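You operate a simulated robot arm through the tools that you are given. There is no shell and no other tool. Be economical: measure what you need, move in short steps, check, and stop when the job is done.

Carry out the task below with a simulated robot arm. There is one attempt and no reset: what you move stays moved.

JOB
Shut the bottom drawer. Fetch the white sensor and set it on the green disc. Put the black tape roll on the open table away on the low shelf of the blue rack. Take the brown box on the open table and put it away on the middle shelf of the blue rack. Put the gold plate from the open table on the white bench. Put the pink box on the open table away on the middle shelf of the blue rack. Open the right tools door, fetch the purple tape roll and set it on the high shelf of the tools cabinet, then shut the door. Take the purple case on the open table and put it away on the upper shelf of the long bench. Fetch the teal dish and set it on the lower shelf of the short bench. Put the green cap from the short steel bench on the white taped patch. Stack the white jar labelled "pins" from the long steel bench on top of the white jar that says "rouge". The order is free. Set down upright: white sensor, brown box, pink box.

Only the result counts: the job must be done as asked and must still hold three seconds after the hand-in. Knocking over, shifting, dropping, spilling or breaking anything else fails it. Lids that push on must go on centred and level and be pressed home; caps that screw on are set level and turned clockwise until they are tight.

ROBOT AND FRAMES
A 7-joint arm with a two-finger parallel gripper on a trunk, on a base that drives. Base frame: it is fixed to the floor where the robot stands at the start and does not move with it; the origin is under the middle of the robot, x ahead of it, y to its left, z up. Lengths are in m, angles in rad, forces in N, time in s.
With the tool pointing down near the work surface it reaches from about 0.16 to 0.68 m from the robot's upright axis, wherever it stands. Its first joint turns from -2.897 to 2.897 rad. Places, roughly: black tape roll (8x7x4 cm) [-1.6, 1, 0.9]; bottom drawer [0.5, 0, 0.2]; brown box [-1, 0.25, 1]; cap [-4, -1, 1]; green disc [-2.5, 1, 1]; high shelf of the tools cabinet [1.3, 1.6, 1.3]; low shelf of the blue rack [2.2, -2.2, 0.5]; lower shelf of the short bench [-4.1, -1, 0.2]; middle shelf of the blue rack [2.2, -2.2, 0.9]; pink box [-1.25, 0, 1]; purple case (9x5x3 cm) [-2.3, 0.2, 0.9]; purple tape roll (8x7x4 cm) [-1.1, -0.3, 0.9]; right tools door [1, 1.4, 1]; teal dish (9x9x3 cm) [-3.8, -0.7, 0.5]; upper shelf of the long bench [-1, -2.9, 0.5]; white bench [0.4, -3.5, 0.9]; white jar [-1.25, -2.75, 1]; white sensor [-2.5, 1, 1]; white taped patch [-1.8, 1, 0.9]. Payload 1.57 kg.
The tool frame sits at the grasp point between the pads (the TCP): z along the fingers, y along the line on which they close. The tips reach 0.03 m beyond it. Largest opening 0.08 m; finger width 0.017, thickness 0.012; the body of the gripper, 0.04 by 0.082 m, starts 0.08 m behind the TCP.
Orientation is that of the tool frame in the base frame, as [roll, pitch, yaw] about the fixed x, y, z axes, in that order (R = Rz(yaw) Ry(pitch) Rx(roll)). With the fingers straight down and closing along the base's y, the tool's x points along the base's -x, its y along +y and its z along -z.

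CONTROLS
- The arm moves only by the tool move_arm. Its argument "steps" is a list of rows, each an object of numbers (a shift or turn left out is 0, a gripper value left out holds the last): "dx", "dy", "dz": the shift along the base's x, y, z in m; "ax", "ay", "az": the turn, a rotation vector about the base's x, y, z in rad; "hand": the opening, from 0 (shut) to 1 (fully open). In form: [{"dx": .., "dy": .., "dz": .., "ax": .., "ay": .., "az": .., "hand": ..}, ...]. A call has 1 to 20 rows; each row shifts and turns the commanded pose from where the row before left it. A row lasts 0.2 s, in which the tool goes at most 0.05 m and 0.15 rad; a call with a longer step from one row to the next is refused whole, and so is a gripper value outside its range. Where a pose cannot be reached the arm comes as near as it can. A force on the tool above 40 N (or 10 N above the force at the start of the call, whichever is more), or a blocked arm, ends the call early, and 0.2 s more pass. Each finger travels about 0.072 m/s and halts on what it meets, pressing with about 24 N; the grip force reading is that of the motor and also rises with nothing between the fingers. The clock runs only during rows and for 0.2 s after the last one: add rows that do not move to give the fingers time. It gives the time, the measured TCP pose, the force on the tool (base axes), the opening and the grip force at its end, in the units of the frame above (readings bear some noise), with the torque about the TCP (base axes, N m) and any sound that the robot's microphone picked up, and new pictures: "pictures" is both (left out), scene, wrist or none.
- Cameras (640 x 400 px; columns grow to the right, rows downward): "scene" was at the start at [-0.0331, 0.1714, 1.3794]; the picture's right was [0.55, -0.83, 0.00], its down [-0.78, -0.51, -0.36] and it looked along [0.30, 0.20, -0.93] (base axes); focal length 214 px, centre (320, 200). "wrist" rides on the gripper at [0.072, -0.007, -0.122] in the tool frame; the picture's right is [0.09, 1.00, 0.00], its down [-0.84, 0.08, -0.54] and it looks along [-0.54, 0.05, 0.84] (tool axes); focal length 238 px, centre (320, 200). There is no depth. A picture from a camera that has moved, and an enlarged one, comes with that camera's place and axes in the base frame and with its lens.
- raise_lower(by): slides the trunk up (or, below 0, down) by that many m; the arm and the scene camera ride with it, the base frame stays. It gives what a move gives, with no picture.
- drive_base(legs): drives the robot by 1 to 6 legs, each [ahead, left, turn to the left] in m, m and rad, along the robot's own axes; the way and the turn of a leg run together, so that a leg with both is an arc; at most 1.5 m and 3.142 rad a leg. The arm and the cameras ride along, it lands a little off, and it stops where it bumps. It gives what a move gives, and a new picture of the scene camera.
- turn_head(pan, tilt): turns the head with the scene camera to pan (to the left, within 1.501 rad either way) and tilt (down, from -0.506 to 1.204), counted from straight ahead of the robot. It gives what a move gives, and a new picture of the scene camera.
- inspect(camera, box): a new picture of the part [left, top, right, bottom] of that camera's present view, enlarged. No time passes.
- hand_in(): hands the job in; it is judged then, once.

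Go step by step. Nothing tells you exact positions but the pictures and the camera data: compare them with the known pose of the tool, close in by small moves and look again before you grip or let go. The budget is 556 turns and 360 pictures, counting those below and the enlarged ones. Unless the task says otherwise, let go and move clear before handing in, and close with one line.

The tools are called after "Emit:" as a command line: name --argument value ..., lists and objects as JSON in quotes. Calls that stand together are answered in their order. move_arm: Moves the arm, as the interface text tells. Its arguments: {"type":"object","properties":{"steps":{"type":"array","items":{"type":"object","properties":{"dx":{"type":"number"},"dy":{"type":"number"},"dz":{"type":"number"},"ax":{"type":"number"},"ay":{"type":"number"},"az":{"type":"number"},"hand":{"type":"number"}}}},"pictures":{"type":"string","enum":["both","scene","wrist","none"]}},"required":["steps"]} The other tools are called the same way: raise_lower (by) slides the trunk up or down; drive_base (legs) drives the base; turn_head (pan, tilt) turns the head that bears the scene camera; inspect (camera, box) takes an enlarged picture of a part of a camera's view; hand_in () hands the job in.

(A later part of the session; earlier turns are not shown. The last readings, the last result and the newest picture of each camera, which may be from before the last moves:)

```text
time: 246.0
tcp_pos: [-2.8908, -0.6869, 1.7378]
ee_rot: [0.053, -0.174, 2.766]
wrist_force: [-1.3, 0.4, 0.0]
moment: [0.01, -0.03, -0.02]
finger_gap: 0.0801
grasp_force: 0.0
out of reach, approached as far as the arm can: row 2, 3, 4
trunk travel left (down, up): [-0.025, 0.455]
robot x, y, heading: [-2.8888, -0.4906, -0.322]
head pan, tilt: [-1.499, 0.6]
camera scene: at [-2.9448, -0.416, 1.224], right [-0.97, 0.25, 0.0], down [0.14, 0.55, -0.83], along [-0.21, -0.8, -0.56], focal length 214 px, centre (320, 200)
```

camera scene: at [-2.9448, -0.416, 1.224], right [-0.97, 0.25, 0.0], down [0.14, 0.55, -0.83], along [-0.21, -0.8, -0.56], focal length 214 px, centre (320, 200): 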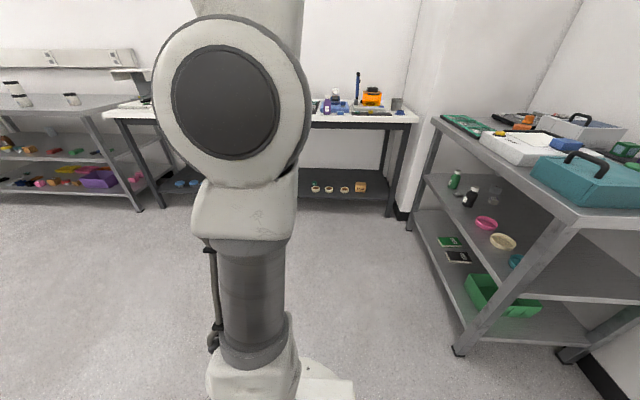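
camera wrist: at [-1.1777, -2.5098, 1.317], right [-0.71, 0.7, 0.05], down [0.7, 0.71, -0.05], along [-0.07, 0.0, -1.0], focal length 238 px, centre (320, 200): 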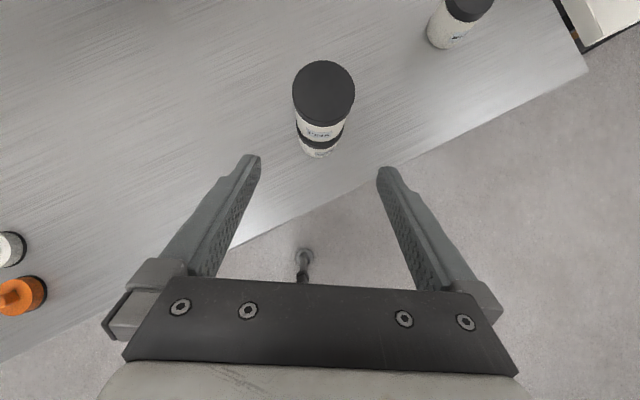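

Emit:
turn_head --pan 1.2 --tilt 0.6

Emit:
move_arm --steps '[{"dz": -0.02, "dy": 0.02}, {"dy": 0.02}, {"az": -0.14}, {"az": -0.14}, {"az": -0.14}, {"az": -0.14}, {"az": -0.14}, {"az": -0.14}, {"az": -0.14}, {"az": -0.14}, {"az": -0.14}, {"az": -0.14}, {"az": -0.14}, {"az": -0.14}, {"az": -0.14}]' --pictures "none"

Emit:
turn_head --pan -1.2 --tilt 0.6

```text
time: 248.4
tcp_pos: [-2.8913, -0.6846, 1.7381]
ee_rot: [0.054, -0.171, 2.765]
wrist_force: [0.1, -0.3, 0.2]
moment: [0.0, 0.02, -0.03]
finger_gap: 0.0801
grasp_force: 0.0
trunk travel left (down, up): [-0.025, 0.455]
robot x, y, heading: [-2.8938, -0.4906, -0.322]
head pan, tilt: [1.201, 0.6]
camera scene: at [-2.8663, -0.2624, 1.224], right [0.77, -0.64, 0.0], down [-0.36, -0.43, -0.83], along [0.53, 0.63, -0.56], focal length 214 px, centre (320, 200)
```

scene: 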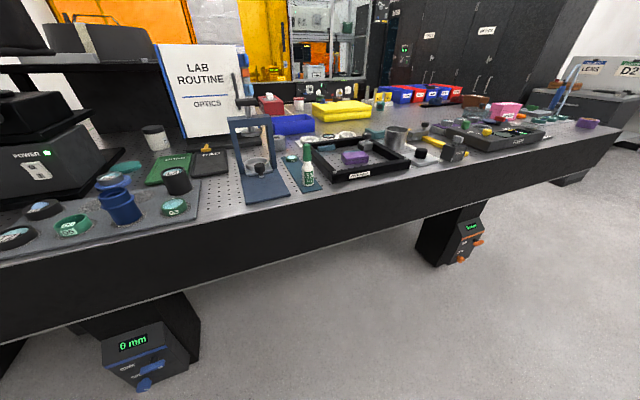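

```text
time: 251.6
tcp_pos: [-2.956, -0.7132, 1.7023]
ee_rot: [0.052, -0.169, 0.948]
wrist_force: [-0.2, 0.4, -0.1]
moment: [0.0, 0.01, -0.01]
finger_gap: 0.08
grasp_force: 0.1
out of reach, approached as far as the arm can: row 11, 12, 14, 15
trunk travel left (down, up): [-0.025, 0.455]
robot x, y, heading: [-2.8946, -0.4869, -0.324]
head pan, tilt: [1.201, 0.6]
```

```text
time: 253.8
tcp_pos: [-2.9552, -0.7138, 1.7004]
ee_rot: [0.055, -0.168, 0.946]
wrist_force: [0.4, -0.5, -0.1]
moment: [0.04, 0.03, 0.03]
finger_gap: 0.0798
grasp_force: 0.1
trunk travel left (down, up): [-0.025, 0.455]
robot x, y, heading: [-2.8937, -0.4888, -0.32]
head pan, tilt: [-1.201, 0.6]
camera scene: at [-2.9186, -0.4187, 1.224], right [-1.0, -0.05, 0.0], down [-0.03, 0.56, -0.83], along [0.04, -0.82, -0.56], focal length 214 px, centre (320, 200)
```

scene: 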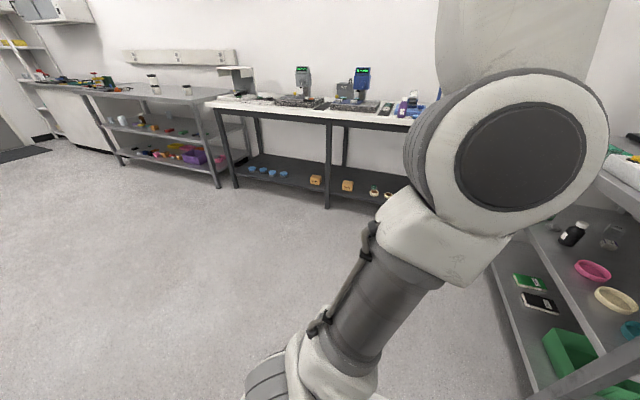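

Emit:
move_arm --steps '[{"dz": -0.02, "dx": -0.01, "dy": -0.03, "ax": 0.123, "ay": -0.041}, {"dz": -0.02, "dx": -0.01, "dy": -0.03, "ax": 0.123, "ay": -0.041}, {"dz": -0.03, "dx": -0.01, "dy": -0.03, "ax": 0.123, "ay": -0.041}, {"dz": -0.035, "dx": -0.01, "dy": -0.03, "ax": 0.123, "ay": -0.041}, {"dz": -0.04, "dx": -0.01, "dy": -0.025, "ax": 0.123, "ay": -0.041}, {"dz": -0.04, "dx": -0.01, "dy": -0.025, "ax": 0.123, "ay": -0.041}, {"dz": -0.045, "dy": -0.02, "ax": 0.123, "ay": -0.041}, {"dz": -0.045, "dy": -0.02, "ax": 0.123, "ay": -0.041}, {"dz": -0.045, "dy": -0.02, "ax": 0.123, "ay": -0.041}, {"dz": -0.045, "dy": -0.02, "ax": 0.123, "ay": -0.041}, {"dz": -0.045, "dy": -0.02, "ax": 0.123, "ay": -0.041}, {"dz": -0.045, "dy": -0.02, "ax": 0.123, "ay": -0.041}]' --pictures "scene"

```text
time: 255.8
tcp_pos: [-3.0576, -0.979, 1.3563]
ee_rot: [0.672, -1.025, 0.56]
wrist_force: [0.1, -0.4, 0.5]
moment: [0.07, 0.04, 0.04]
finger_gap: 0.08
grasp_force: 0.0
out of reach, approached as far as the arm can: row 1, 2, 3, 4, 5
trunk travel left (down, up): [-0.025, 0.455]
robot x, y, heading: [-2.8926, -0.4898, -0.326]
head pan, tilt: [-1.201, 0.6]
stopped in row 10: the arm was blocked; the commanded pose is now the measured one
camera scene: at [-2.9145, -0.4194, 1.2274], right [-1.0, -0.09, 0.0], down [-0.05, 0.53, -0.85], along [0.08, -0.84, -0.53], focal length 214 px, centre (320, 200)
```

scene: 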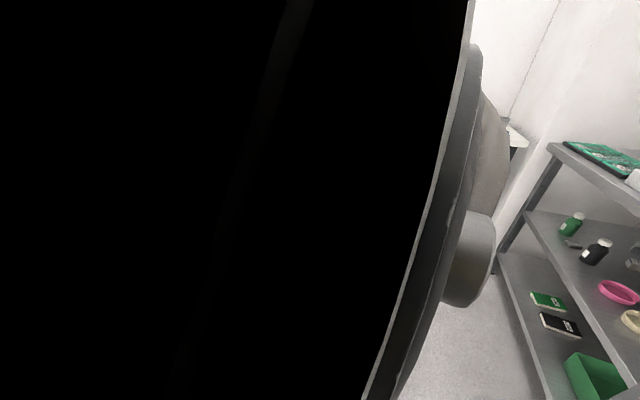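

The elbow touched the head camera. I turn the head away and continue the arm outward.

Emit:
turn_head --pan 1.4 --tilt 0.3

Emit:
move_arm --steps '[{"dx": -0.01, "dy": -0.03}, {"dx": -0.01, "dy": -0.03}, {"dx": -0.01, "dy": -0.03}, {"dx": -0.01, "dy": -0.03, "ax": 0.06, "ay": -0.02}]' --pictures "scene"

```text
time: 258.1
tcp_pos: [-3.0585, -0.9838, 1.3509]
ee_rot: [0.688, -1.032, 0.541]
wrist_force: [-0.4, -0.4, 0.1]
moment: [0.04, -0.03, 0.04]
finger_gap: 0.0801
grasp_force: 0.2
trunk travel left (down, up): [-0.025, 0.455]
robot x, y, heading: [-2.8912, -0.4883, -0.325]
head pan, tilt: [1.4, 0.3]
camera scene: at [-2.878, -0.4118, 1.2441], right [-0.88, -0.48, 0.0], down [-0.18, 0.32, -0.93], along [0.45, -0.81, -0.37], focal length 214 px, centre (320, 200)
```

scene: 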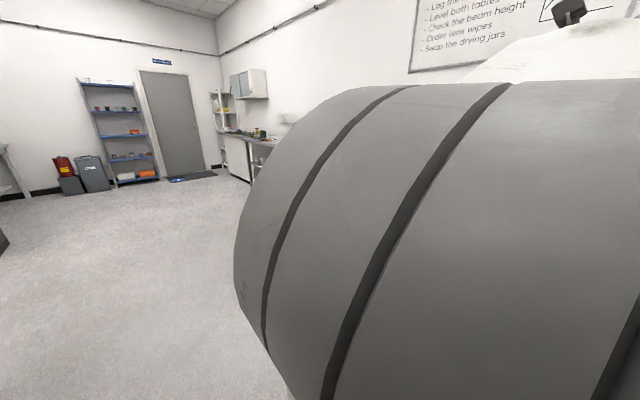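

```text
time: 259.1
tcp_pos: [-3.099, -1.0962, 1.3573]
ee_rot: [0.751, -1.072, 0.487]
wrist_force: [0.5, 1.0, 0.7]
moment: [0.06, -0.02, -0.01]
finger_gap: 0.0803
grasp_force: 0.2
trunk travel left (down, up): [-0.025, 0.455]
robot x, y, heading: [-2.8918, -0.488, -0.332]
head pan, tilt: [1.4, 0.3]
camera scene: at [-2.8785, -0.248, 1.2514], right [0.88, -0.47, 0.0], down [-0.14, -0.26, -0.96], along [0.45, 0.84, -0.3], focal length 214 px, centre (320, 200)
```

scene: 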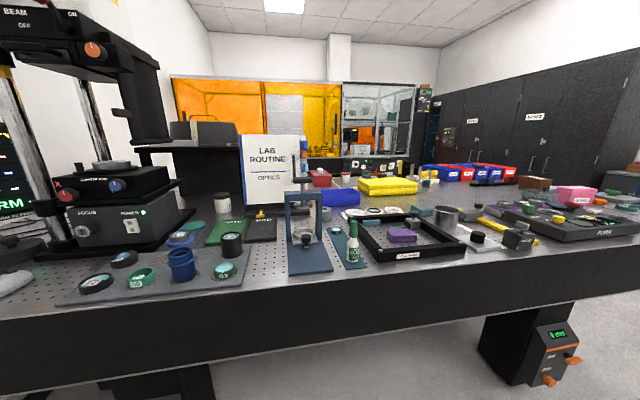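

Emit:
move_arm --steps '[{"dz": -0.05, "ax": 0.123, "ay": -0.041}, {"dz": -0.05, "ax": 0.123, "ay": -0.041}, {"dz": -0.05, "ax": 0.123, "ay": -0.041}, {"dz": -0.05, "ax": 0.123, "ay": -0.041}, {"dz": -0.05, "ax": 0.06, "ay": -0.02}, {"dz": -0.05}, {"dz": -0.05}, {"dz": -0.05}, {"dz": -0.05}, {"dz": -0.05}]' --pictures "none"

Emit:
turn_head --pan -1.4 --tilt 0.6

```text
time: 261.4
tcp_pos: [-3.0985, -1.0976, 0.8575]
ee_rot: [2.189, -1.179, -0.849]
wrist_force: [0.4, 1.0, 0.6]
moment: [0.01, -0.01, 0.04]
finger_gap: 0.0799
grasp_force: 0.0
trunk travel left (down, up): [-0.025, 0.455]
robot x, y, heading: [-2.8906, -0.49, -0.326]
head pan, tilt: [1.4, 0.3]
```

```text
time: 263.8
tcp_pos: [-3.0983, -1.0971, 0.8573]
ee_rot: [2.192, -1.178, -0.85]
wrist_force: [0.1, -0.2, -0.6]
moment: [0.03, 0.02, 0.01]
finger_gap: 0.0801
grasp_force: 0.0
trunk travel left (down, up): [-0.025, 0.455]
robot x, y, heading: [-2.8912, -0.4881, -0.325]
head pan, tilt: [-1.4, 0.6]
camera scene: at [-2.9361, -0.4178, 1.224], right [-0.99, 0.15, 0.0], down [0.09, 0.56, -0.83], along [-0.12, -0.82, -0.56], focal length 214 px, centre (320, 200)
```

scene: 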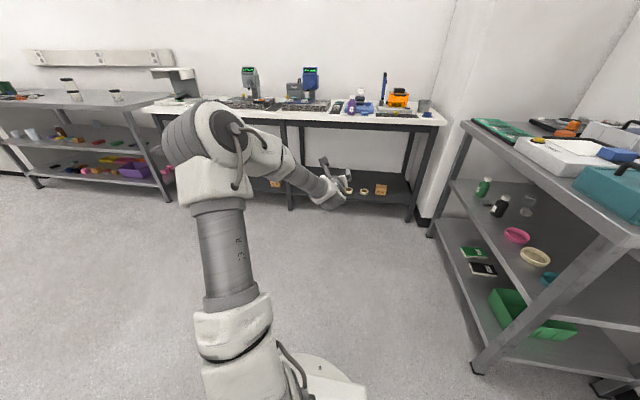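

Emit:
move_arm --steps '[{"dz": -0.05, "ax": 0.1, "ay": -0.034}, {"dz": -0.05, "ax": 0.1, "ay": -0.034}, {"dz": -0.05}, {"dz": -0.05}, {"dz": -0.05}, {"dz": -0.05}, {"dz": -0.05}, {"dz": -0.05}, {"dz": -0.05}, {"dz": -0.05}, {"dz": -0.05}, {"dz": -0.05}, {"dz": -0.05}]' --pictures "scene"

```text
time: 266.6
tcp_pos: [-3.0941, -1.1032, 0.6424]
ee_rot: [2.565, -1.039, -1.188]
wrist_force: [0.5, -0.2, -0.6]
moment: [0.04, 0.02, -0.02]
finger_gap: 0.08
grasp_force: 0.0
out of reach, approached as far as the arm can: row 5, 6, 7, 8, 9, 10, 11, 12, 13
trunk travel left (down, up): [-0.025, 0.455]
robot x, y, heading: [-2.8901, -0.4901, -0.323]
head pan, tilt: [-1.4, 0.6]
camera scene: at [-2.9361, -0.4179, 1.2241], right [-0.99, 0.15, 0.0], down [0.09, 0.56, -0.83], along [-0.12, -0.82, -0.57], focal length 214 px, centre (320, 200)
```

scene: 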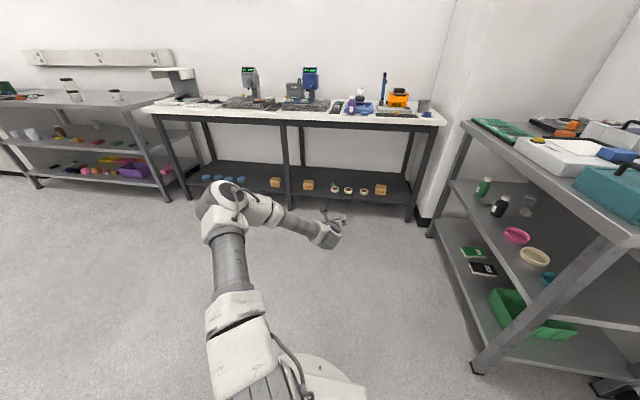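

Emit:
move_arm --steps '[{"ax": -0.044, "ay": -0.13}, {"ax": -0.044, "ay": -0.13}, {"ax": -0.044, "ay": -0.13}, {"ax": -0.044, "ay": -0.13}, {"ax": -0.044, "ay": -0.13}, {"ax": -0.044, "ay": -0.13}, {"dz": -0.05}, {"dz": -0.05}, {"dz": -0.05}, {"dz": -0.05}, {"dz": -0.05}, {"dz": -0.05}]' --pictures "scene"

```text
time: 269.2
tcp_pos: [-3.0953, -1.1028, 0.3427]
ee_rot: [-2.024, -0.979, -2.719]
wrist_force: [0.1, 0.1, 0.2]
moment: [0.01, -0.01, 0.01]
finger_gap: 0.0799
grasp_force: 0.0
trunk travel left (down, up): [-0.025, 0.455]
robot x, y, heading: [-2.8906, -0.4907, -0.326]
head pan, tilt: [-1.4, 0.6]
camera scene: at [-2.9361, -0.4177, 1.2241], right [-0.99, 0.15, 0.0], down [0.09, 0.56, -0.83], along [-0.12, -0.82, -0.56], focal length 214 px, centre (320, 200)
```

scene: 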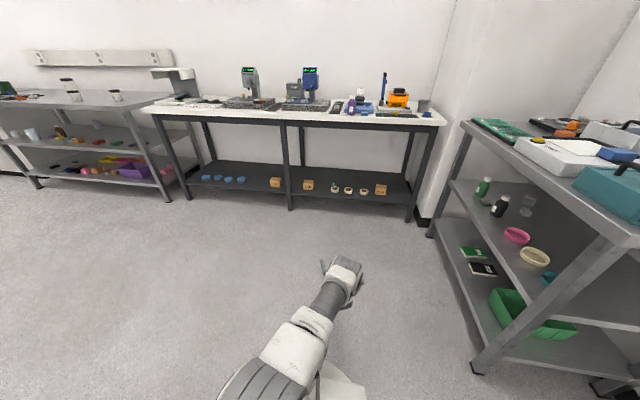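

Emit:
move_arm --steps '[{"dz": -0.04}, {"dz": -0.04}, {"dz": -0.04}]' --pictures "scene"

```text
time: 270.0
tcp_pos: [-3.0923, -1.1028, 0.2835]
ee_rot: [-2.026, -0.977, -2.717]
wrist_force: [0.1, -0.3, -0.1]
moment: [0.0, 0.03, 0.0]
finger_gap: 0.0799
grasp_force: 0.1
out of reach, approached as far as the arm can: row 2, 3
trunk travel left (down, up): [-0.025, 0.455]
robot x, y, heading: [-2.8934, -0.4884, -0.318]
head pan, tilt: [-1.4, 0.6]
camera scene: at [-2.9362, -0.4178, 1.224], right [-0.99, 0.15, 0.0], down [0.09, 0.56, -0.83], along [-0.12, -0.82, -0.56], focal length 214 px, centre (320, 200)
```

scene: 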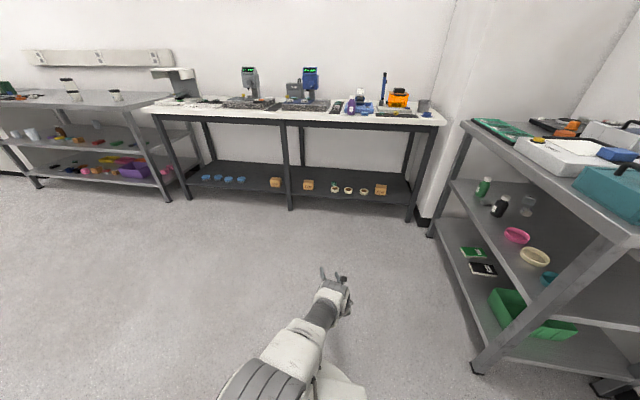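

The arm can get low now. I level the finger line and test the low limit again.

Emit:
move_arm --steps '[{"ax": -0.0055, "ay": 0.1325, "az": 0.034, "dz": 0.01}, {"ax": -0.0055, "ay": 0.1325, "az": 0.034}, {"ax": -0.0055, "ay": 0.1325, "az": 0.034}, {"ax": -0.0055, "ay": 0.1325, "az": 0.034}, {"dz": -0.03}, {"dz": -0.03}]' --pictures "scene"

```text
time: 271.4
tcp_pos: [-3.0942, -1.1035, 0.2836]
ee_rot: [3.129, -1.324, -1.515]
wrist_force: [-0.5, 1.0, 0.2]
moment: [0.0, 0.04, -0.01]
finger_gap: 0.0801
grasp_force: 0.1
out of reach, approached as far as the arm can: row 5, 6
trunk travel left (down, up): [-0.025, 0.455]
robot x, y, heading: [-2.8913, -0.492, -0.324]
head pan, tilt: [-1.4, 0.6]
camera scene: at [-2.9362, -0.4178, 1.224], right [-0.99, 0.15, 0.0], down [0.09, 0.56, -0.83], along [-0.12, -0.82, -0.56], focal length 214 px, centre (320, 200)
```

scene: 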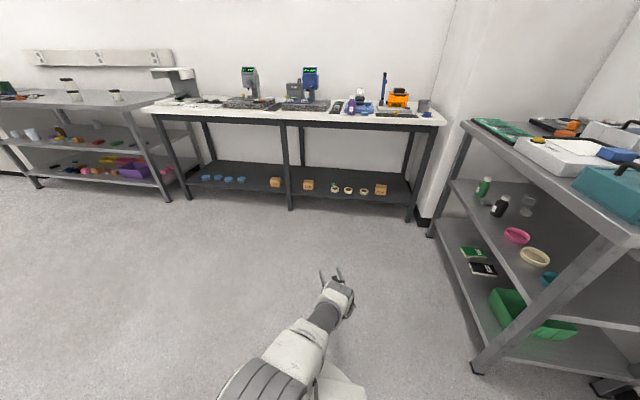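

Emit:
move_arm --steps '[{"ax": 0.13, "ay": 0.007, "dz": 0.02}, {"ax": 0.13, "ay": 0.007}, {"ax": 0.13, "ay": 0.007}, {"dz": -0.03}, {"dz": -0.03}, {"dz": -0.03}]' --pictures "none"

```text
time: 272.8
tcp_pos: [-3.0932, -1.1048, 0.2259]
ee_rot: [3.132, -0.932, -1.516]
wrist_force: [-0.4, -0.1, -0.3]
moment: [-0.01, 0.01, -0.03]
finger_gap: 0.0798
grasp_force: 0.0
out of reach, approached as far as the arm can: row 6
trunk travel left (down, up): [-0.025, 0.455]
robot x, y, heading: [-2.8893, -0.4891, -0.321]
head pan, tilt: [-1.4, 0.6]
```

Works: z 0.226 reachable. Now raise, retract, and drive to the bench end.

Emit:
move_arm --steps '[{"dz": 0.048}, {"dz": 0.048}, {"dz": 0.048}, {"dz": 0.048}, {"dz": 0.048}, {"dz": 0.048}, {"dz": 0.048}, {"dz": 0.048, "az": -0.1}, {"dx": 0.012, "dy": 0.038, "az": -0.1}, {"dx": 0.012, "dy": 0.038, "az": -0.1}, {"dx": 0.012, "dy": 0.038, "az": -0.075}, {"dx": 0.012, "dy": 0.038}, {"dx": 0.012, "dy": 0.038}]' --pictures "none"

```text
time: 275.6
tcp_pos: [-3.0344, -0.9151, 0.61]
ee_rot: [3.132, -0.934, -1.893]
wrist_force: [0.0, 0.0, -0.7]
moment: [0.01, -0.04, 0.06]
finger_gap: 0.08
grasp_force: 0.1
trunk travel left (down, up): [-0.025, 0.455]
robot x, y, heading: [-2.8904, -0.4858, -0.322]
head pan, tilt: [-1.4, 0.6]
```

Emit:
drive_base --legs '[[0, 0.18, 0], [-0.72, 0, 0]]'

Emit:
move_arm --steps '[{"dz": 0}]' --pictures "wrist"

```text
time: 282.3
tcp_pos: [-3.6552, -0.5137, 0.609]
ee_rot: [3.134, -0.933, -1.893]
wrist_force: [-0.7, -0.3, -0.4]
moment: [-0.01, -0.01, 0.01]
finger_gap: 0.0799
grasp_force: 0.1
trunk travel left (down, up): [-0.025, 0.455]
robot x, y, heading: [-3.5142, -0.0929, -0.318]
head pan, tilt: [-1.4, 0.6]
camera scene: at [-3.558, -0.0171, 1.224], right [-0.99, 0.15, 0.0], down [0.09, 0.56, -0.83], along [-0.13, -0.82, -0.56], focal length 214 px, centre (320, 200)
```

scene: 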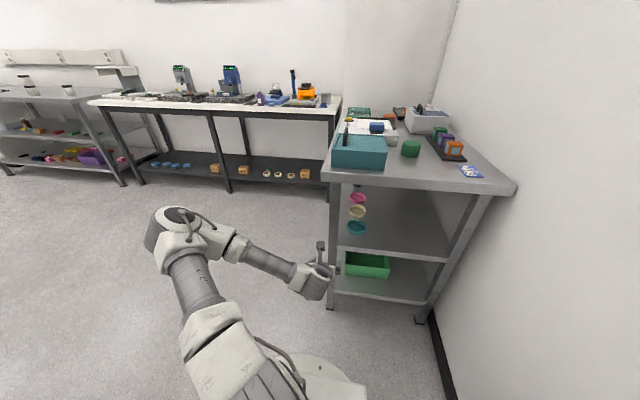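

```text
time: 282.7
tcp_pos: [-3.656, -0.5142, 0.6089]
ee_rot: [3.133, -0.932, -1.894]
wrist_force: [0.4, -0.5, -0.1]
moment: [-0.02, -0.01, -0.02]
finger_gap: 0.08
grasp_force: 0.0
trunk travel left (down, up): [-0.025, 0.455]
robot x, y, heading: [-3.5126, -0.0857, -0.322]
head pan, tilt: [-1.4, 0.6]
camera wrist: at [-3.6304, -0.4643, 0.7384], right [-0.96, 0.27, 0.08], down [0.23, 0.91, -0.35], along [-0.17, -0.32, -0.93], focal length 238 px, centre (320, 200)
```

wrist: 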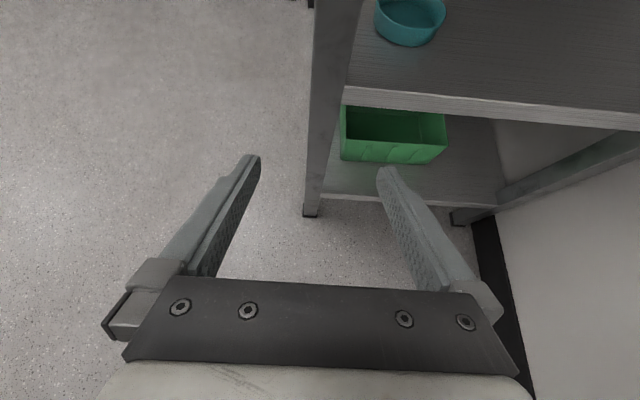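

The dish centre is near (-3.85, -0.746), rim z about 0.545. I shift behind the leg and reach in above it.

Emit:
move_arm --steps '[{"dx": -0.037, "dy": 0.012}, {"dx": -0.037, "dy": 0.012}, {"dx": -0.037, "dy": 0.012}, {"dx": -0.036, "dy": 0.013}, {"dx": -0.015, "dy": -0.044}, {"dx": -0.015, "dy": -0.044}, {"dx": -0.015, "dy": -0.044}]' --pictures "wrist"

```text
time: 284.3
tcp_pos: [-3.8475, -0.5968, 0.6083]
ee_rot: [3.132, -0.933, -1.893]
wrist_force: [-0.2, -0.2, 0.9]
moment: [0.01, -0.04, -0.02]
finger_gap: 0.08
grasp_force: 0.1
trunk travel left (down, up): [-0.025, 0.455]
robot x, y, heading: [-3.5133, -0.0893, -0.326]
head pan, tilt: [-1.4, 0.6]
camera wrist: at [-3.8221, -0.5464, 0.7387], right [-0.96, 0.27, 0.08], down [0.23, 0.91, -0.35], along [-0.17, -0.32, -0.93], focal length 238 px, centre (320, 200)
```

wrist: 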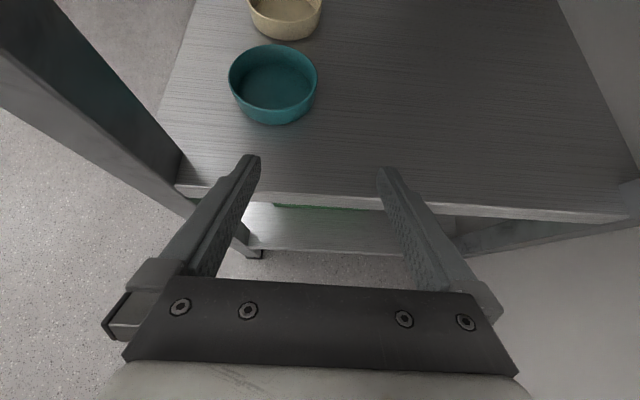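

Emit:
move_arm --steps '[{"dx": -0.01, "dy": -0.037}, {"dx": -0.01, "dy": -0.037}, {"dx": -0.01, "dy": -0.037}, {"dx": -0.01, "dy": -0.037}, {"dz": -0.02}, {"dz": -0.015}]' --pictures "wrist"

```text
time: 285.7
tcp_pos: [-3.8883, -0.7459, 0.5743]
ee_rot: [3.134, -0.935, -1.894]
wrist_force: [-0.6, -0.3, -0.7]
moment: [-0.02, 0.01, 0.02]
finger_gap: 0.0799
grasp_force: 0.0
trunk travel left (down, up): [-0.025, 0.455]
robot x, y, heading: [-3.5166, -0.0878, -0.322]
head pan, tilt: [-1.4, 0.6]
camera wrist: at [-3.8623, -0.6953, 0.7035], right [-0.96, 0.27, 0.08], down [0.23, 0.91, -0.35], along [-0.17, -0.32, -0.93], focal length 238 px, centre (320, 200)
```

wrist: 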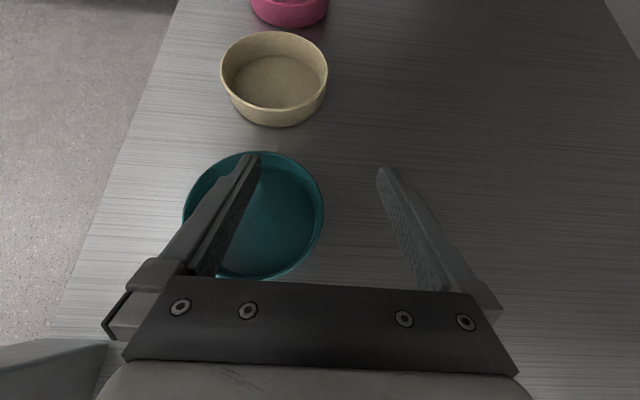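

Emit:
move_arm --steps '[{"dz": -0.015}, {"dz": -0.012, "dx": 0.002, "dy": 0.006}, {"hand": 0}, {"hand": 0}, {"hand": 0}, {"hand": 0}, {"hand": 0}]' --pictures "wrist"

```text
time: 286.9
tcp_pos: [-3.8883, -0.7441, 0.5578]
ee_rot: [3.135, -0.956, -1.894]
wrist_force: [-1.5, 1.1, 10.9]
moment: [-0.41, 0.02, -0.01]
finger_gap: 0.007
grasp_force: 23.2
trunk travel left (down, up): [-0.025, 0.455]
robot x, y, heading: [-3.516, -0.087, -0.322]
head pan, tilt: [-1.4, 0.6]
stopped in row 6: the force on the tool passed its limit at 40 N (the readings are from after the stop); the commanded pose is now the measured one
camera wrist: at [-3.862, -0.6912, 0.6867], right [-0.96, 0.27, 0.08], down [0.22, 0.9, -0.37], along [-0.17, -0.34, -0.93], focal length 238 px, centre (320, 200)
```

wrist: 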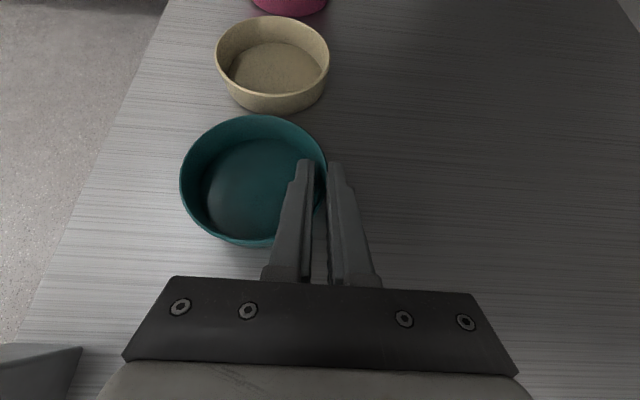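

Emit:
move_arm --steps '[{"dz": 0.01, "hand": 0}, {"dz": 0.02}, {"dz": 0.02}]' --pictures "wrist"

```text
time: 287.8
tcp_pos: [-3.8859, -0.7416, 0.6036]
ee_rot: [3.134, -0.947, -1.893]
wrist_force: [0.5, 0.8, -0.9]
moment: [-0.02, -0.01, 0.0]
finger_gap: 0.0073
grasp_force: 23.9
trunk travel left (down, up): [-0.025, 0.455]
robot x, y, heading: [-3.5105, -0.0893, -0.319]
head pan, tilt: [-1.4, 0.6]
camera wrist: at [-3.8612, -0.6904, 0.733], right [-0.96, 0.27, 0.08], down [0.22, 0.9, -0.36], along [-0.17, -0.33, -0.93], focal length 238 px, centre (320, 200)
```

wrist: 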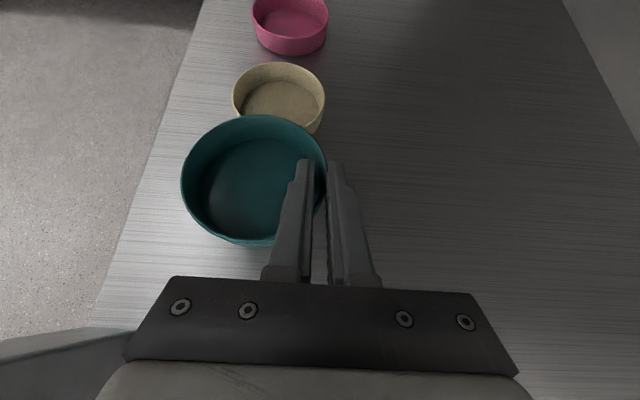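

Dish is held. Retract out of the shelf.

Emit:
move_arm --steps '[{"dx": -0.019, "dy": 0.006, "dz": 0.02}, {"dx": 0.013, "dy": 0.039}, {"dx": 0.013, "dy": 0.039}, {"dx": 0.013, "dy": 0.039}, {"dx": 0.013, "dy": 0.039}, {"dx": 0.013, "dy": 0.039}, {"dx": 0.013, "dy": 0.039}, {"dx": 0.013, "dy": 0.039}, {"dx": 0.01, "dy": 0.03}]' --pictures "both"

```text
time: 289.8
tcp_pos: [-3.8048, -0.4321, 0.6233]
ee_rot: [3.133, -0.948, -1.892]
wrist_force: [0.7, 0.7, -0.2]
moment: [0.04, 0.02, -0.01]
finger_gap: 0.0066
grasp_force: 24.1
trunk travel left (down, up): [-0.025, 0.455]
robot x, y, heading: [-3.5132, -0.0888, -0.321]
head pan, tilt: [-1.4, 0.6]
camera scene: at [-3.5579, -0.0172, 1.224], right [-0.99, 0.15, 0.0], down [0.09, 0.56, -0.83], along [-0.13, -0.82, -0.56], focal length 214 px, centre (320, 200)
camera wrist: at [-3.7789, -0.3805, 0.7532], right [-0.96, 0.27, 0.08], down [0.22, 0.9, -0.36], along [-0.17, -0.33, -0.93], focal length 238 px, centre (320, 200)
```

scene: 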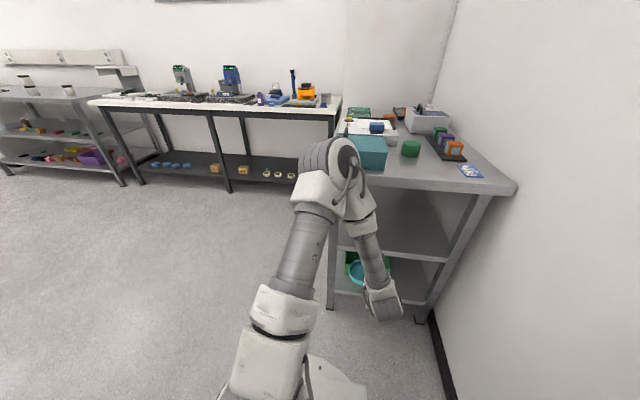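
wrist: 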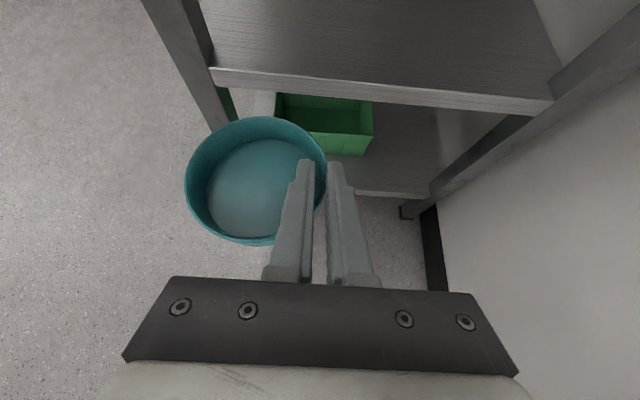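

Now to the bench's front for the lower shelf.

Emit:
drive_base --legs '[[0.75, 0, 0], [0, 0, -1.57], [1.1, 0, 0]]'

Emit:
turn_head --pan -1.1 --tilt 0.75

```text
time: 307.3
tcp_pos: [-3.4851, -1.0808, 0.6244]
ee_rot: [3.134, -0.951, 2.828]
wrist_force: [-0.1, 1.0, -0.9]
moment: [0.04, -0.04, -0.03]
finger_gap: 0.0055
grasp_force: 23.4
trunk travel left (down, up): [-0.025, 0.455]
robot x, y, heading: [-3.1348, -1.3677, -1.881]
head pan, tilt: [-1.4, 0.6]
camera scene: at [-3.0675, -1.3224, 1.224], right [0.14, 0.99, 0.0], down [0.56, -0.08, -0.83], along [-0.82, 0.12, -0.56], focal length 214 px, centre (320, 200)
```

scene: 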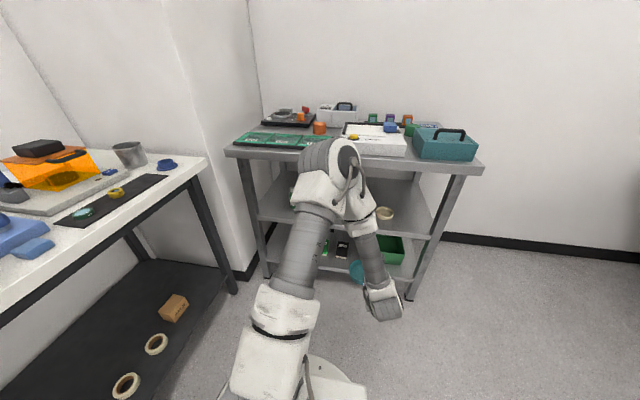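

```text
time: 308.1
tcp_pos: [-3.4851, -1.0809, 0.6234]
ee_rot: [3.135, -0.95, 2.828]
wrist_force: [0.2, 0.5, -0.6]
moment: [0.0, -0.03, 0.03]
finger_gap: 0.0054
grasp_force: 24.1
trunk travel left (down, up): [-0.025, 0.455]
robot x, y, heading: [-3.1371, -1.3699, -1.885]
head pan, tilt: [-1.1, 0.75]
camera scene: at [-3.0619, -1.3479, 1.2111], right [-0.16, 0.99, 0.0], down [0.67, 0.11, -0.73], along [-0.72, -0.11, -0.68], focal length 214 px, centre (320, 200)
```

scene: 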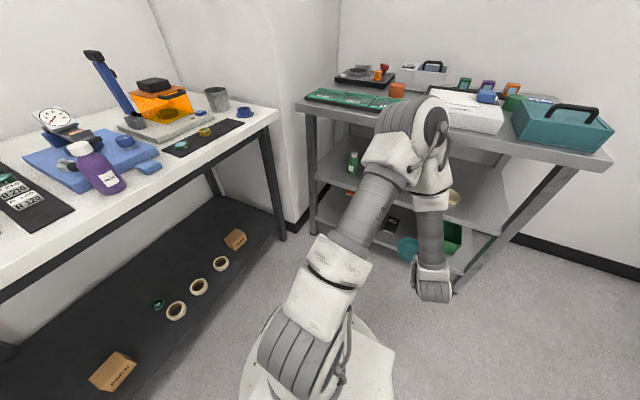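

Emit:
move_arm --steps '[{"dz": -0.047}, {"dz": -0.047}, {"dz": -0.047}, {"dz": -0.047}, {"dz": -0.047}, {"dz": -0.045}, {"dx": -0.012, "dy": -0.038}, {"dx": -0.012, "dy": -0.038}, {"dx": -0.012, "dy": -0.038}, {"dx": -0.012, "dy": -0.038}, {"dx": -0.012, "dy": -0.038}]' --pictures "wrist"

```text
time: 310.5
tcp_pos: [-3.5459, -1.27, 0.344]
ee_rot: [3.134, -0.95, 2.829]
wrist_force: [0.1, 0.0, 0.1]
moment: [0.02, -0.02, -0.01]
finger_gap: 0.0056
grasp_force: 24.5
trunk travel left (down, up): [-0.025, 0.455]
robot x, y, heading: [-3.1328, -1.3667, -1.886]
head pan, tilt: [-1.1, 0.75]
camera wrist: at [-3.4934, -1.2943, 0.4734], right [0.26, 0.96, 0.08], down [0.91, -0.22, -0.36], along [-0.33, 0.17, -0.93], focal length 238 px, centre (320, 200)
```

wrist: 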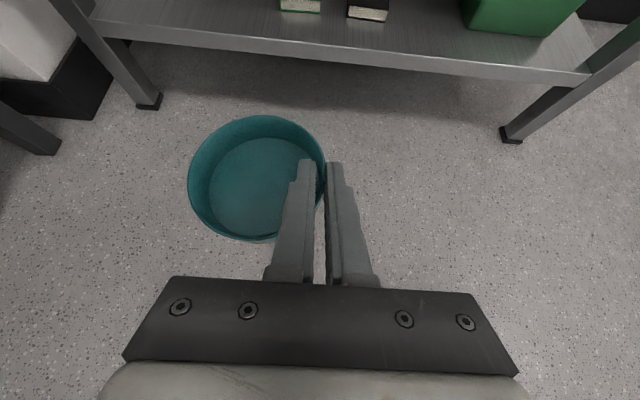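

Emit:
move_arm --steps '[{"dx": -0.012, "dy": -0.036, "dz": -0.01}, {"dx": -0.012, "dy": -0.036, "dz": -0.01}, {"dx": -0.012, "dy": -0.036, "dz": -0.01}, {"dx": -0.012, "dy": -0.036, "dz": -0.01}, {"dx": -0.012, "dy": -0.036}]' --pictures "none"

Emit:
drive_base --legs '[[0, -0.27, 0]]'

Emit:
inspect --camera "wrist" --box '[0, 0, 640, 400]'

```text
time: 311.7
tcp_pos: [-3.5635, -1.3754, 0.3232]
ee_rot: [-3.13, -0.961, 2.83]
wrist_force: [-0.3, 0.2, 0.4]
moment: [0.02, 0.0, -0.04]
finger_gap: 0.0056
grasp_force: 24.0
out of reach, approached as far as the arm can: row 3, 4, 5
trunk travel left (down, up): [-0.025, 0.455]
robot x, y, heading: [-3.1425, -1.3707, -1.883]
head pan, tilt: [-1.1, 0.75]
```

```text
time: 314.3
tcp_pos: [-3.823, -1.2886, 0.3239]
ee_rot: [-3.129, -0.965, 2.828]
wrist_force: [0.1, 0.4, -0.3]
moment: [0.03, -0.02, 0.0]
finger_gap: 0.0055
grasp_force: 23.8
trunk travel left (down, up): [-0.025, 0.455]
robot x, y, heading: [-3.3957, -1.2839, -1.886]
head pan, tilt: [-1.1, 0.75]
camera scene: at [-3.3204, -1.2637, 1.2111], right [-0.15, 0.99, 0.0], down [0.67, 0.11, -0.73], along [-0.72, -0.11, -0.68], focal length 214 px, centre (320, 200)
```

scene: 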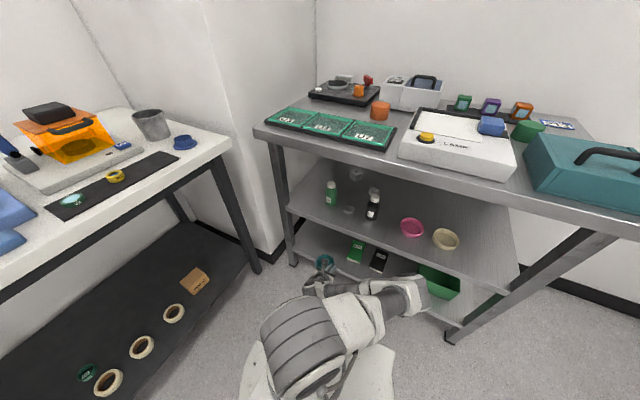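

```text
1.00 times, centred on (320, 200) of wrist (not enlarged: the box is as wide or as high as the picture)
camera zoom: at [-3.7681, -1.3123, 0.4525], right [0.25, 0.97, 0.07], down [0.9, -0.21, -0.38], along [-0.35, 0.16, -0.92], focal length 238 px, centre (320, 200)
```

zoom: 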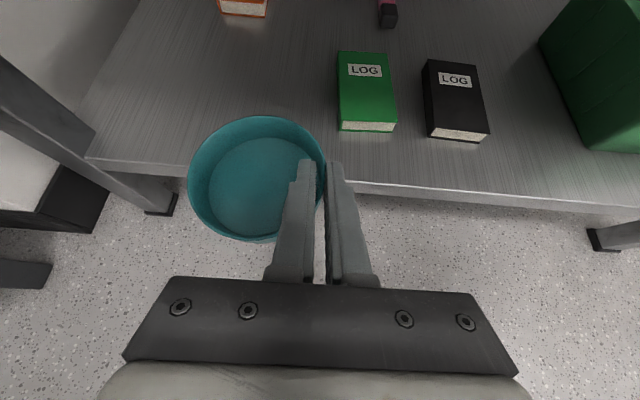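

Emit:
turn_head --pan -1.5 --tilt 1.1

```text
time: 315.2
tcp_pos: [-3.823, -1.2893, 0.3249]
ee_rot: [-3.13, -0.965, 2.827]
wrist_force: [0.4, -0.9, -0.1]
moment: [0.0, -0.02, -0.03]
finger_gap: 0.0053
grasp_force: 24.3
trunk travel left (down, up): [-0.025, 0.455]
robot x, y, heading: [-3.3951, -1.2825, -1.887]
head pan, tilt: [-1.499, 1.1]
camera scene: at [-3.2998, -1.2357, 1.1854], right [0.24, 0.97, 0.0], down [0.86, -0.21, -0.45], along [-0.44, 0.11, -0.89], focal length 214 px, centre (320, 200)
```

scene: 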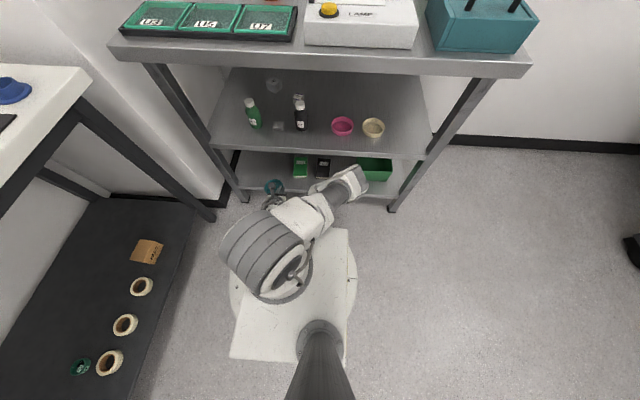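

Emit:
move_arm --steps '[{"dx": -0.043, "dy": 0.004}, {"dx": -0.043, "dy": 0.004}]' --pictures "both"

```text
time: 315.8
tcp_pos: [-3.8784, -1.2593, 0.3234]
ee_rot: [-3.121, -0.976, 2.829]
wrist_force: [0.1, -0.2, -0.4]
moment: [0.01, -0.03, 0.01]
finger_gap: 0.0052
grasp_force: 23.9
out of reach, approached as far as the arm can: row 1, 2
trunk travel left (down, up): [-0.025, 0.455]
robot x, y, heading: [-3.3964, -1.2863, -1.887]
head pan, tilt: [-1.499, 1.1]
camera scene: at [-3.2998, -1.2357, 1.1854], right [0.24, 0.97, 0.0], down [0.86, -0.22, -0.45], along [-0.44, 0.11, -0.89], focal length 214 px, centre (320, 200)
camera wrist: at [-3.8213, -1.2819, 0.4508], right [0.24, 0.97, 0.06], down [0.9, -0.2, -0.39], along [-0.37, 0.15, -0.92], focal length 238 px, centre (320, 200)
```

scene: 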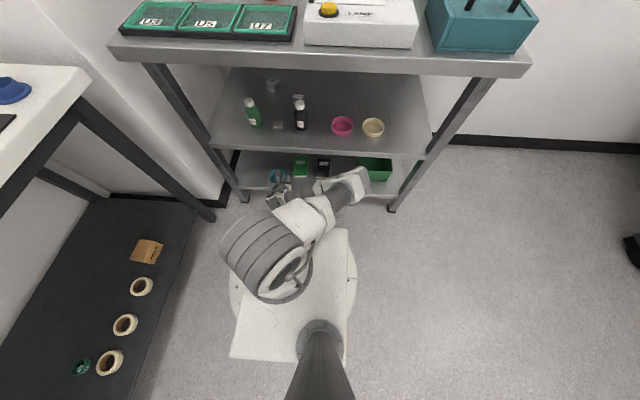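
wrist: 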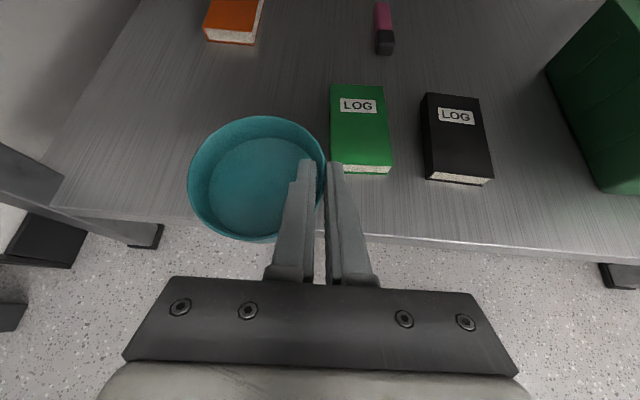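

Emit:
move_arm --steps '[{"az": 0.12}, {"az": 0.12}, {"az": 0.12}, {"az": 0.12}, {"dx": -0.03, "dy": -0.01}, {"dx": -0.03, "dy": -0.01}, {"dx": -0.03, "dy": -0.01}]' --pictures "both"

```text
time: 317.4
tcp_pos: [-3.9695, -1.291, 0.3237]
ee_rot: [-3.129, -0.963, -2.976]
wrist_force: [-0.5, -0.2, -0.7]
moment: [0.03, 0.02, -0.02]
finger_gap: 0.0054
grasp_force: 23.7
trunk travel left (down, up): [-0.025, 0.455]
robot x, y, heading: [-3.3967, -1.2854, -1.886]
head pan, tilt: [-1.499, 1.1]
camera scene: at [-3.2997, -1.2356, 1.1854], right [0.24, 0.97, 0.0], down [0.86, -0.22, -0.45], along [-0.44, 0.11, -0.89], focal length 214 px, centre (320, 200)
camera wrist: at [-3.909, -1.2853, 0.4517], right [-0.23, 0.97, 0.07], down [0.9, 0.24, -0.38], along [-0.38, -0.02, -0.92], focal length 238 px, centre (320, 200)
```

scene: 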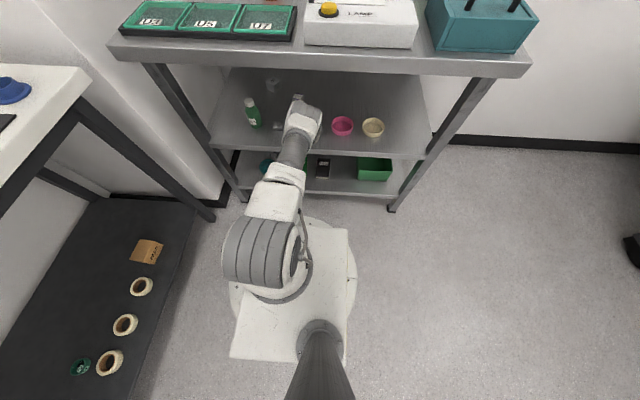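
wrist: 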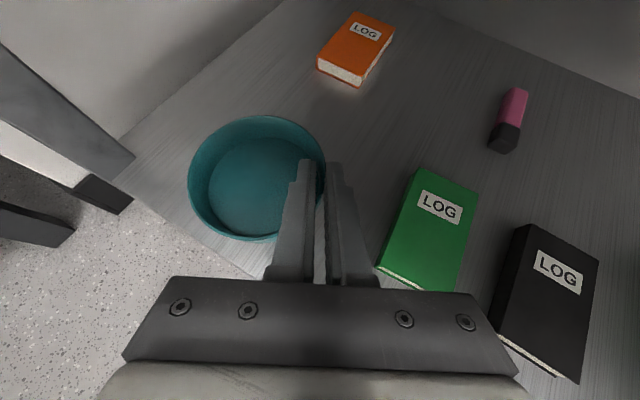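

Emit:
move_arm --steps '[{"dx": -0.031, "dy": -0.015}, {"dx": -0.032, "dy": -0.016}, {"dz": -0.02}, {"dz": -0.02}]' --pictures "both"

```text
time: 318.4
tcp_pos: [-4.0313, -1.3195, 0.2837]
ee_rot: [-3.128, -0.964, -2.977]
wrist_force: [-0.3, -0.1, -0.8]
moment: [0.04, 0.0, 0.0]
finger_gap: 0.0051
grasp_force: 24.3
trunk travel left (down, up): [-0.025, 0.455]
robot x, y, heading: [-3.3984, -1.2838, -1.887]
head pan, tilt: [-1.499, 1.1]
camera scene: at [-3.2997, -1.2356, 1.1854], right [0.24, 0.97, 0.0], down [0.86, -0.22, -0.45], along [-0.44, 0.11, -0.89], focal length 214 px, centre (320, 200)
camera wrist: at [-3.9719, -1.3157, 0.4117], right [-0.23, 0.97, 0.07], down [0.89, 0.23, -0.38], along [-0.38, -0.02, -0.92], focal length 238 px, centre (320, 200)
```

scene: 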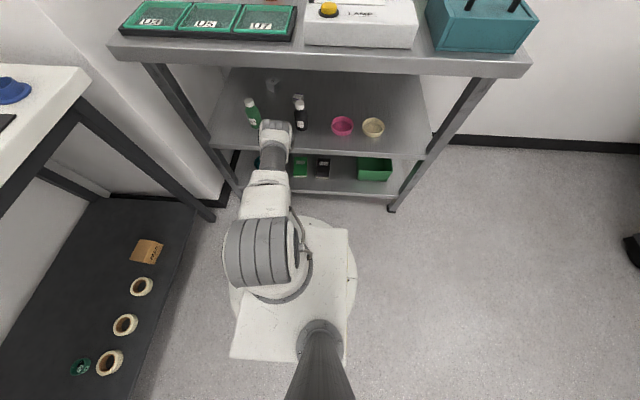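
wrist: 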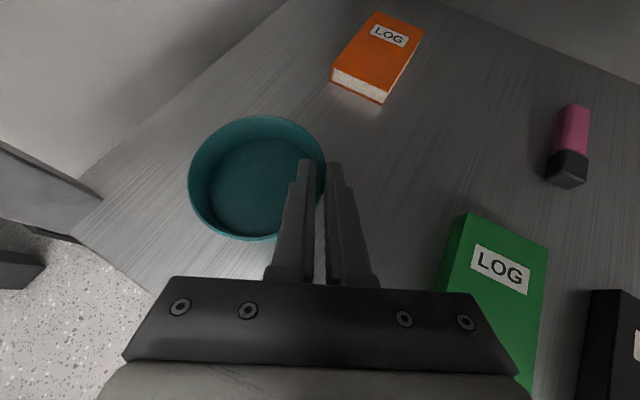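

Emit:
move_arm --steps '[{"dz": -0.02}, {"dz": -0.015}, {"dz": -0.006}, {"dz": -0.005}]' --pictures "wrist"

```text
time: 319.4
tcp_pos: [-4.0319, -1.3213, 0.2376]
ee_rot: [-3.128, -0.965, -2.976]
wrist_force: [0.9, -0.1, -0.6]
moment: [0.0, -0.03, -0.04]
finger_gap: 0.0053
grasp_force: 23.8
trunk travel left (down, up): [-0.025, 0.455]
robot x, y, heading: [-3.3973, -1.2847, -1.888]
head pan, tilt: [-1.499, 1.1]
camera wrist: at [-3.972, -1.3161, 0.3659], right [-0.23, 0.97, 0.07], down [0.9, 0.23, -0.38], along [-0.38, -0.02, -0.92], focal length 238 px, centre (320, 200)
```

wrist: 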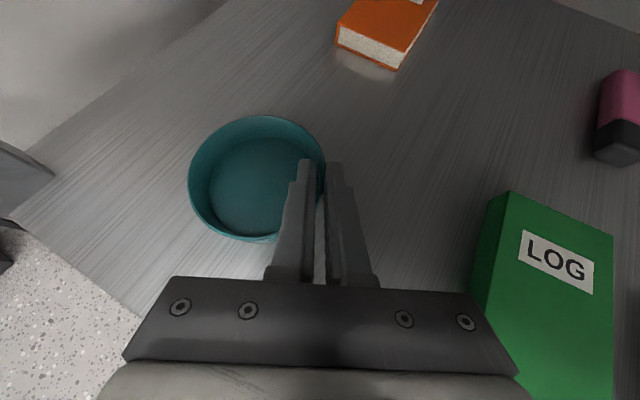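

Emit:
move_arm --steps '[{"dz": -0.004}, {"dz": -0.004}, {"dz": -0.004}, {"dz": -0.004}]' --pictures "none"

```text
time: 320.4
tcp_pos: [-4.0396, -1.3216, 0.2306]
ee_rot: [-3.135, -0.984, -2.972]
wrist_force: [2.2, -0.7, 13.4]
moment: [-0.13, -0.15, 0.01]
finger_gap: 0.0056
grasp_force: 23.8
trunk travel left (down, up): [-0.025, 0.455]
robot x, y, heading: [-3.3983, -1.2845, -1.884]
head pan, tilt: [-1.499, 1.1]
stopped in row 4: the force on the tool passed its limit at 45 N (the readings are from after the stop); the commanded pose is now the measured one
```

Contact with the shelf. Open part way, lift straight up, retract.

Emit:
move_arm --steps '[{"dz": 0.002, "hand": 0.2}, {"hand": 0.4}, {"hand": 0.5}, {"dz": 0.02}, {"dz": 0.03}, {"dz": 0.03}, {"dz": 0.02}]' --pictures "wrist"

```text
time: 322.0
tcp_pos: [-4.0374, -1.3222, 0.3281]
ee_rot: [-3.133, -0.978, -2.973]
wrist_force: [-0.2, -0.9, -0.6]
moment: [0.05, -0.01, -0.02]
finger_gap: 0.0403
grasp_force: 0.0
trunk travel left (down, up): [-0.025, 0.455]
robot x, y, heading: [-3.3981, -1.2863, -1.884]
head pan, tilt: [-1.499, 1.1]
camera wrist: at [-3.9754, -1.316, 0.456], right [-0.22, 0.97, 0.07], down [0.89, 0.23, -0.39], along [-0.4, -0.02, -0.92], focal length 238 px, centre (320, 200)
```

wrist: 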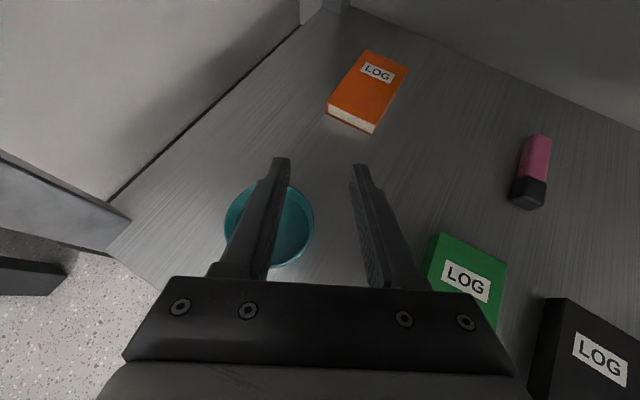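

Emit:
move_arm --steps '[{"dx": 0.035, "dy": 0.015}, {"dx": 0.035, "dy": 0.015}, {"dx": 0.045, "dy": -0.005}, {"dx": 0.045, "dy": -0.012}, {"dx": 0.045, "dy": -0.015}, {"dx": 0.045, "dy": -0.015}, {"dx": 0.045, "dy": -0.015}, {"dx": 0.045, "dy": -0.015}]' --pictures "scene"

```text
time: 323.8
tcp_pos: [-3.831, -1.3227, 0.3823]
ee_rot: [2.751, -1.222, -2.636]
wrist_force: [0.0, -0.2, 0.9]
moment: [-0.02, 0.0, -0.01]
finger_gap: 0.0401
grasp_force: 0.1
trunk travel left (down, up): [-0.025, 0.455]
robot x, y, heading: [-3.4016, -1.2835, -1.884]
head pan, tilt: [-1.499, 1.1]
stopped in row 8: the arm was blocked; the commanded pose is now the measured one
camera scene: at [-3.2997, -1.2355, 1.183], right [0.24, 0.97, 0.0], down [0.86, -0.22, -0.45], along [-0.44, 0.11, -0.89], focal length 214 px, centre (320, 200)
```

scene: 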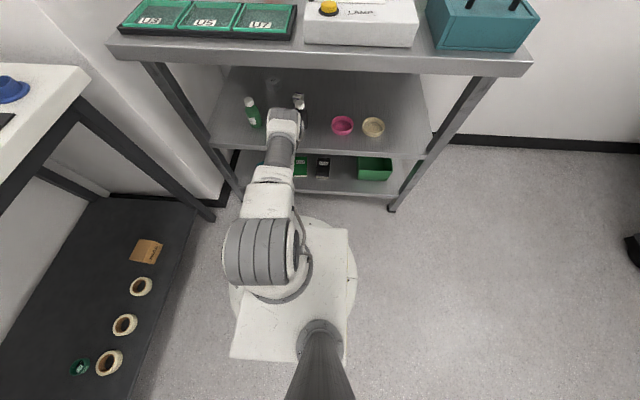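

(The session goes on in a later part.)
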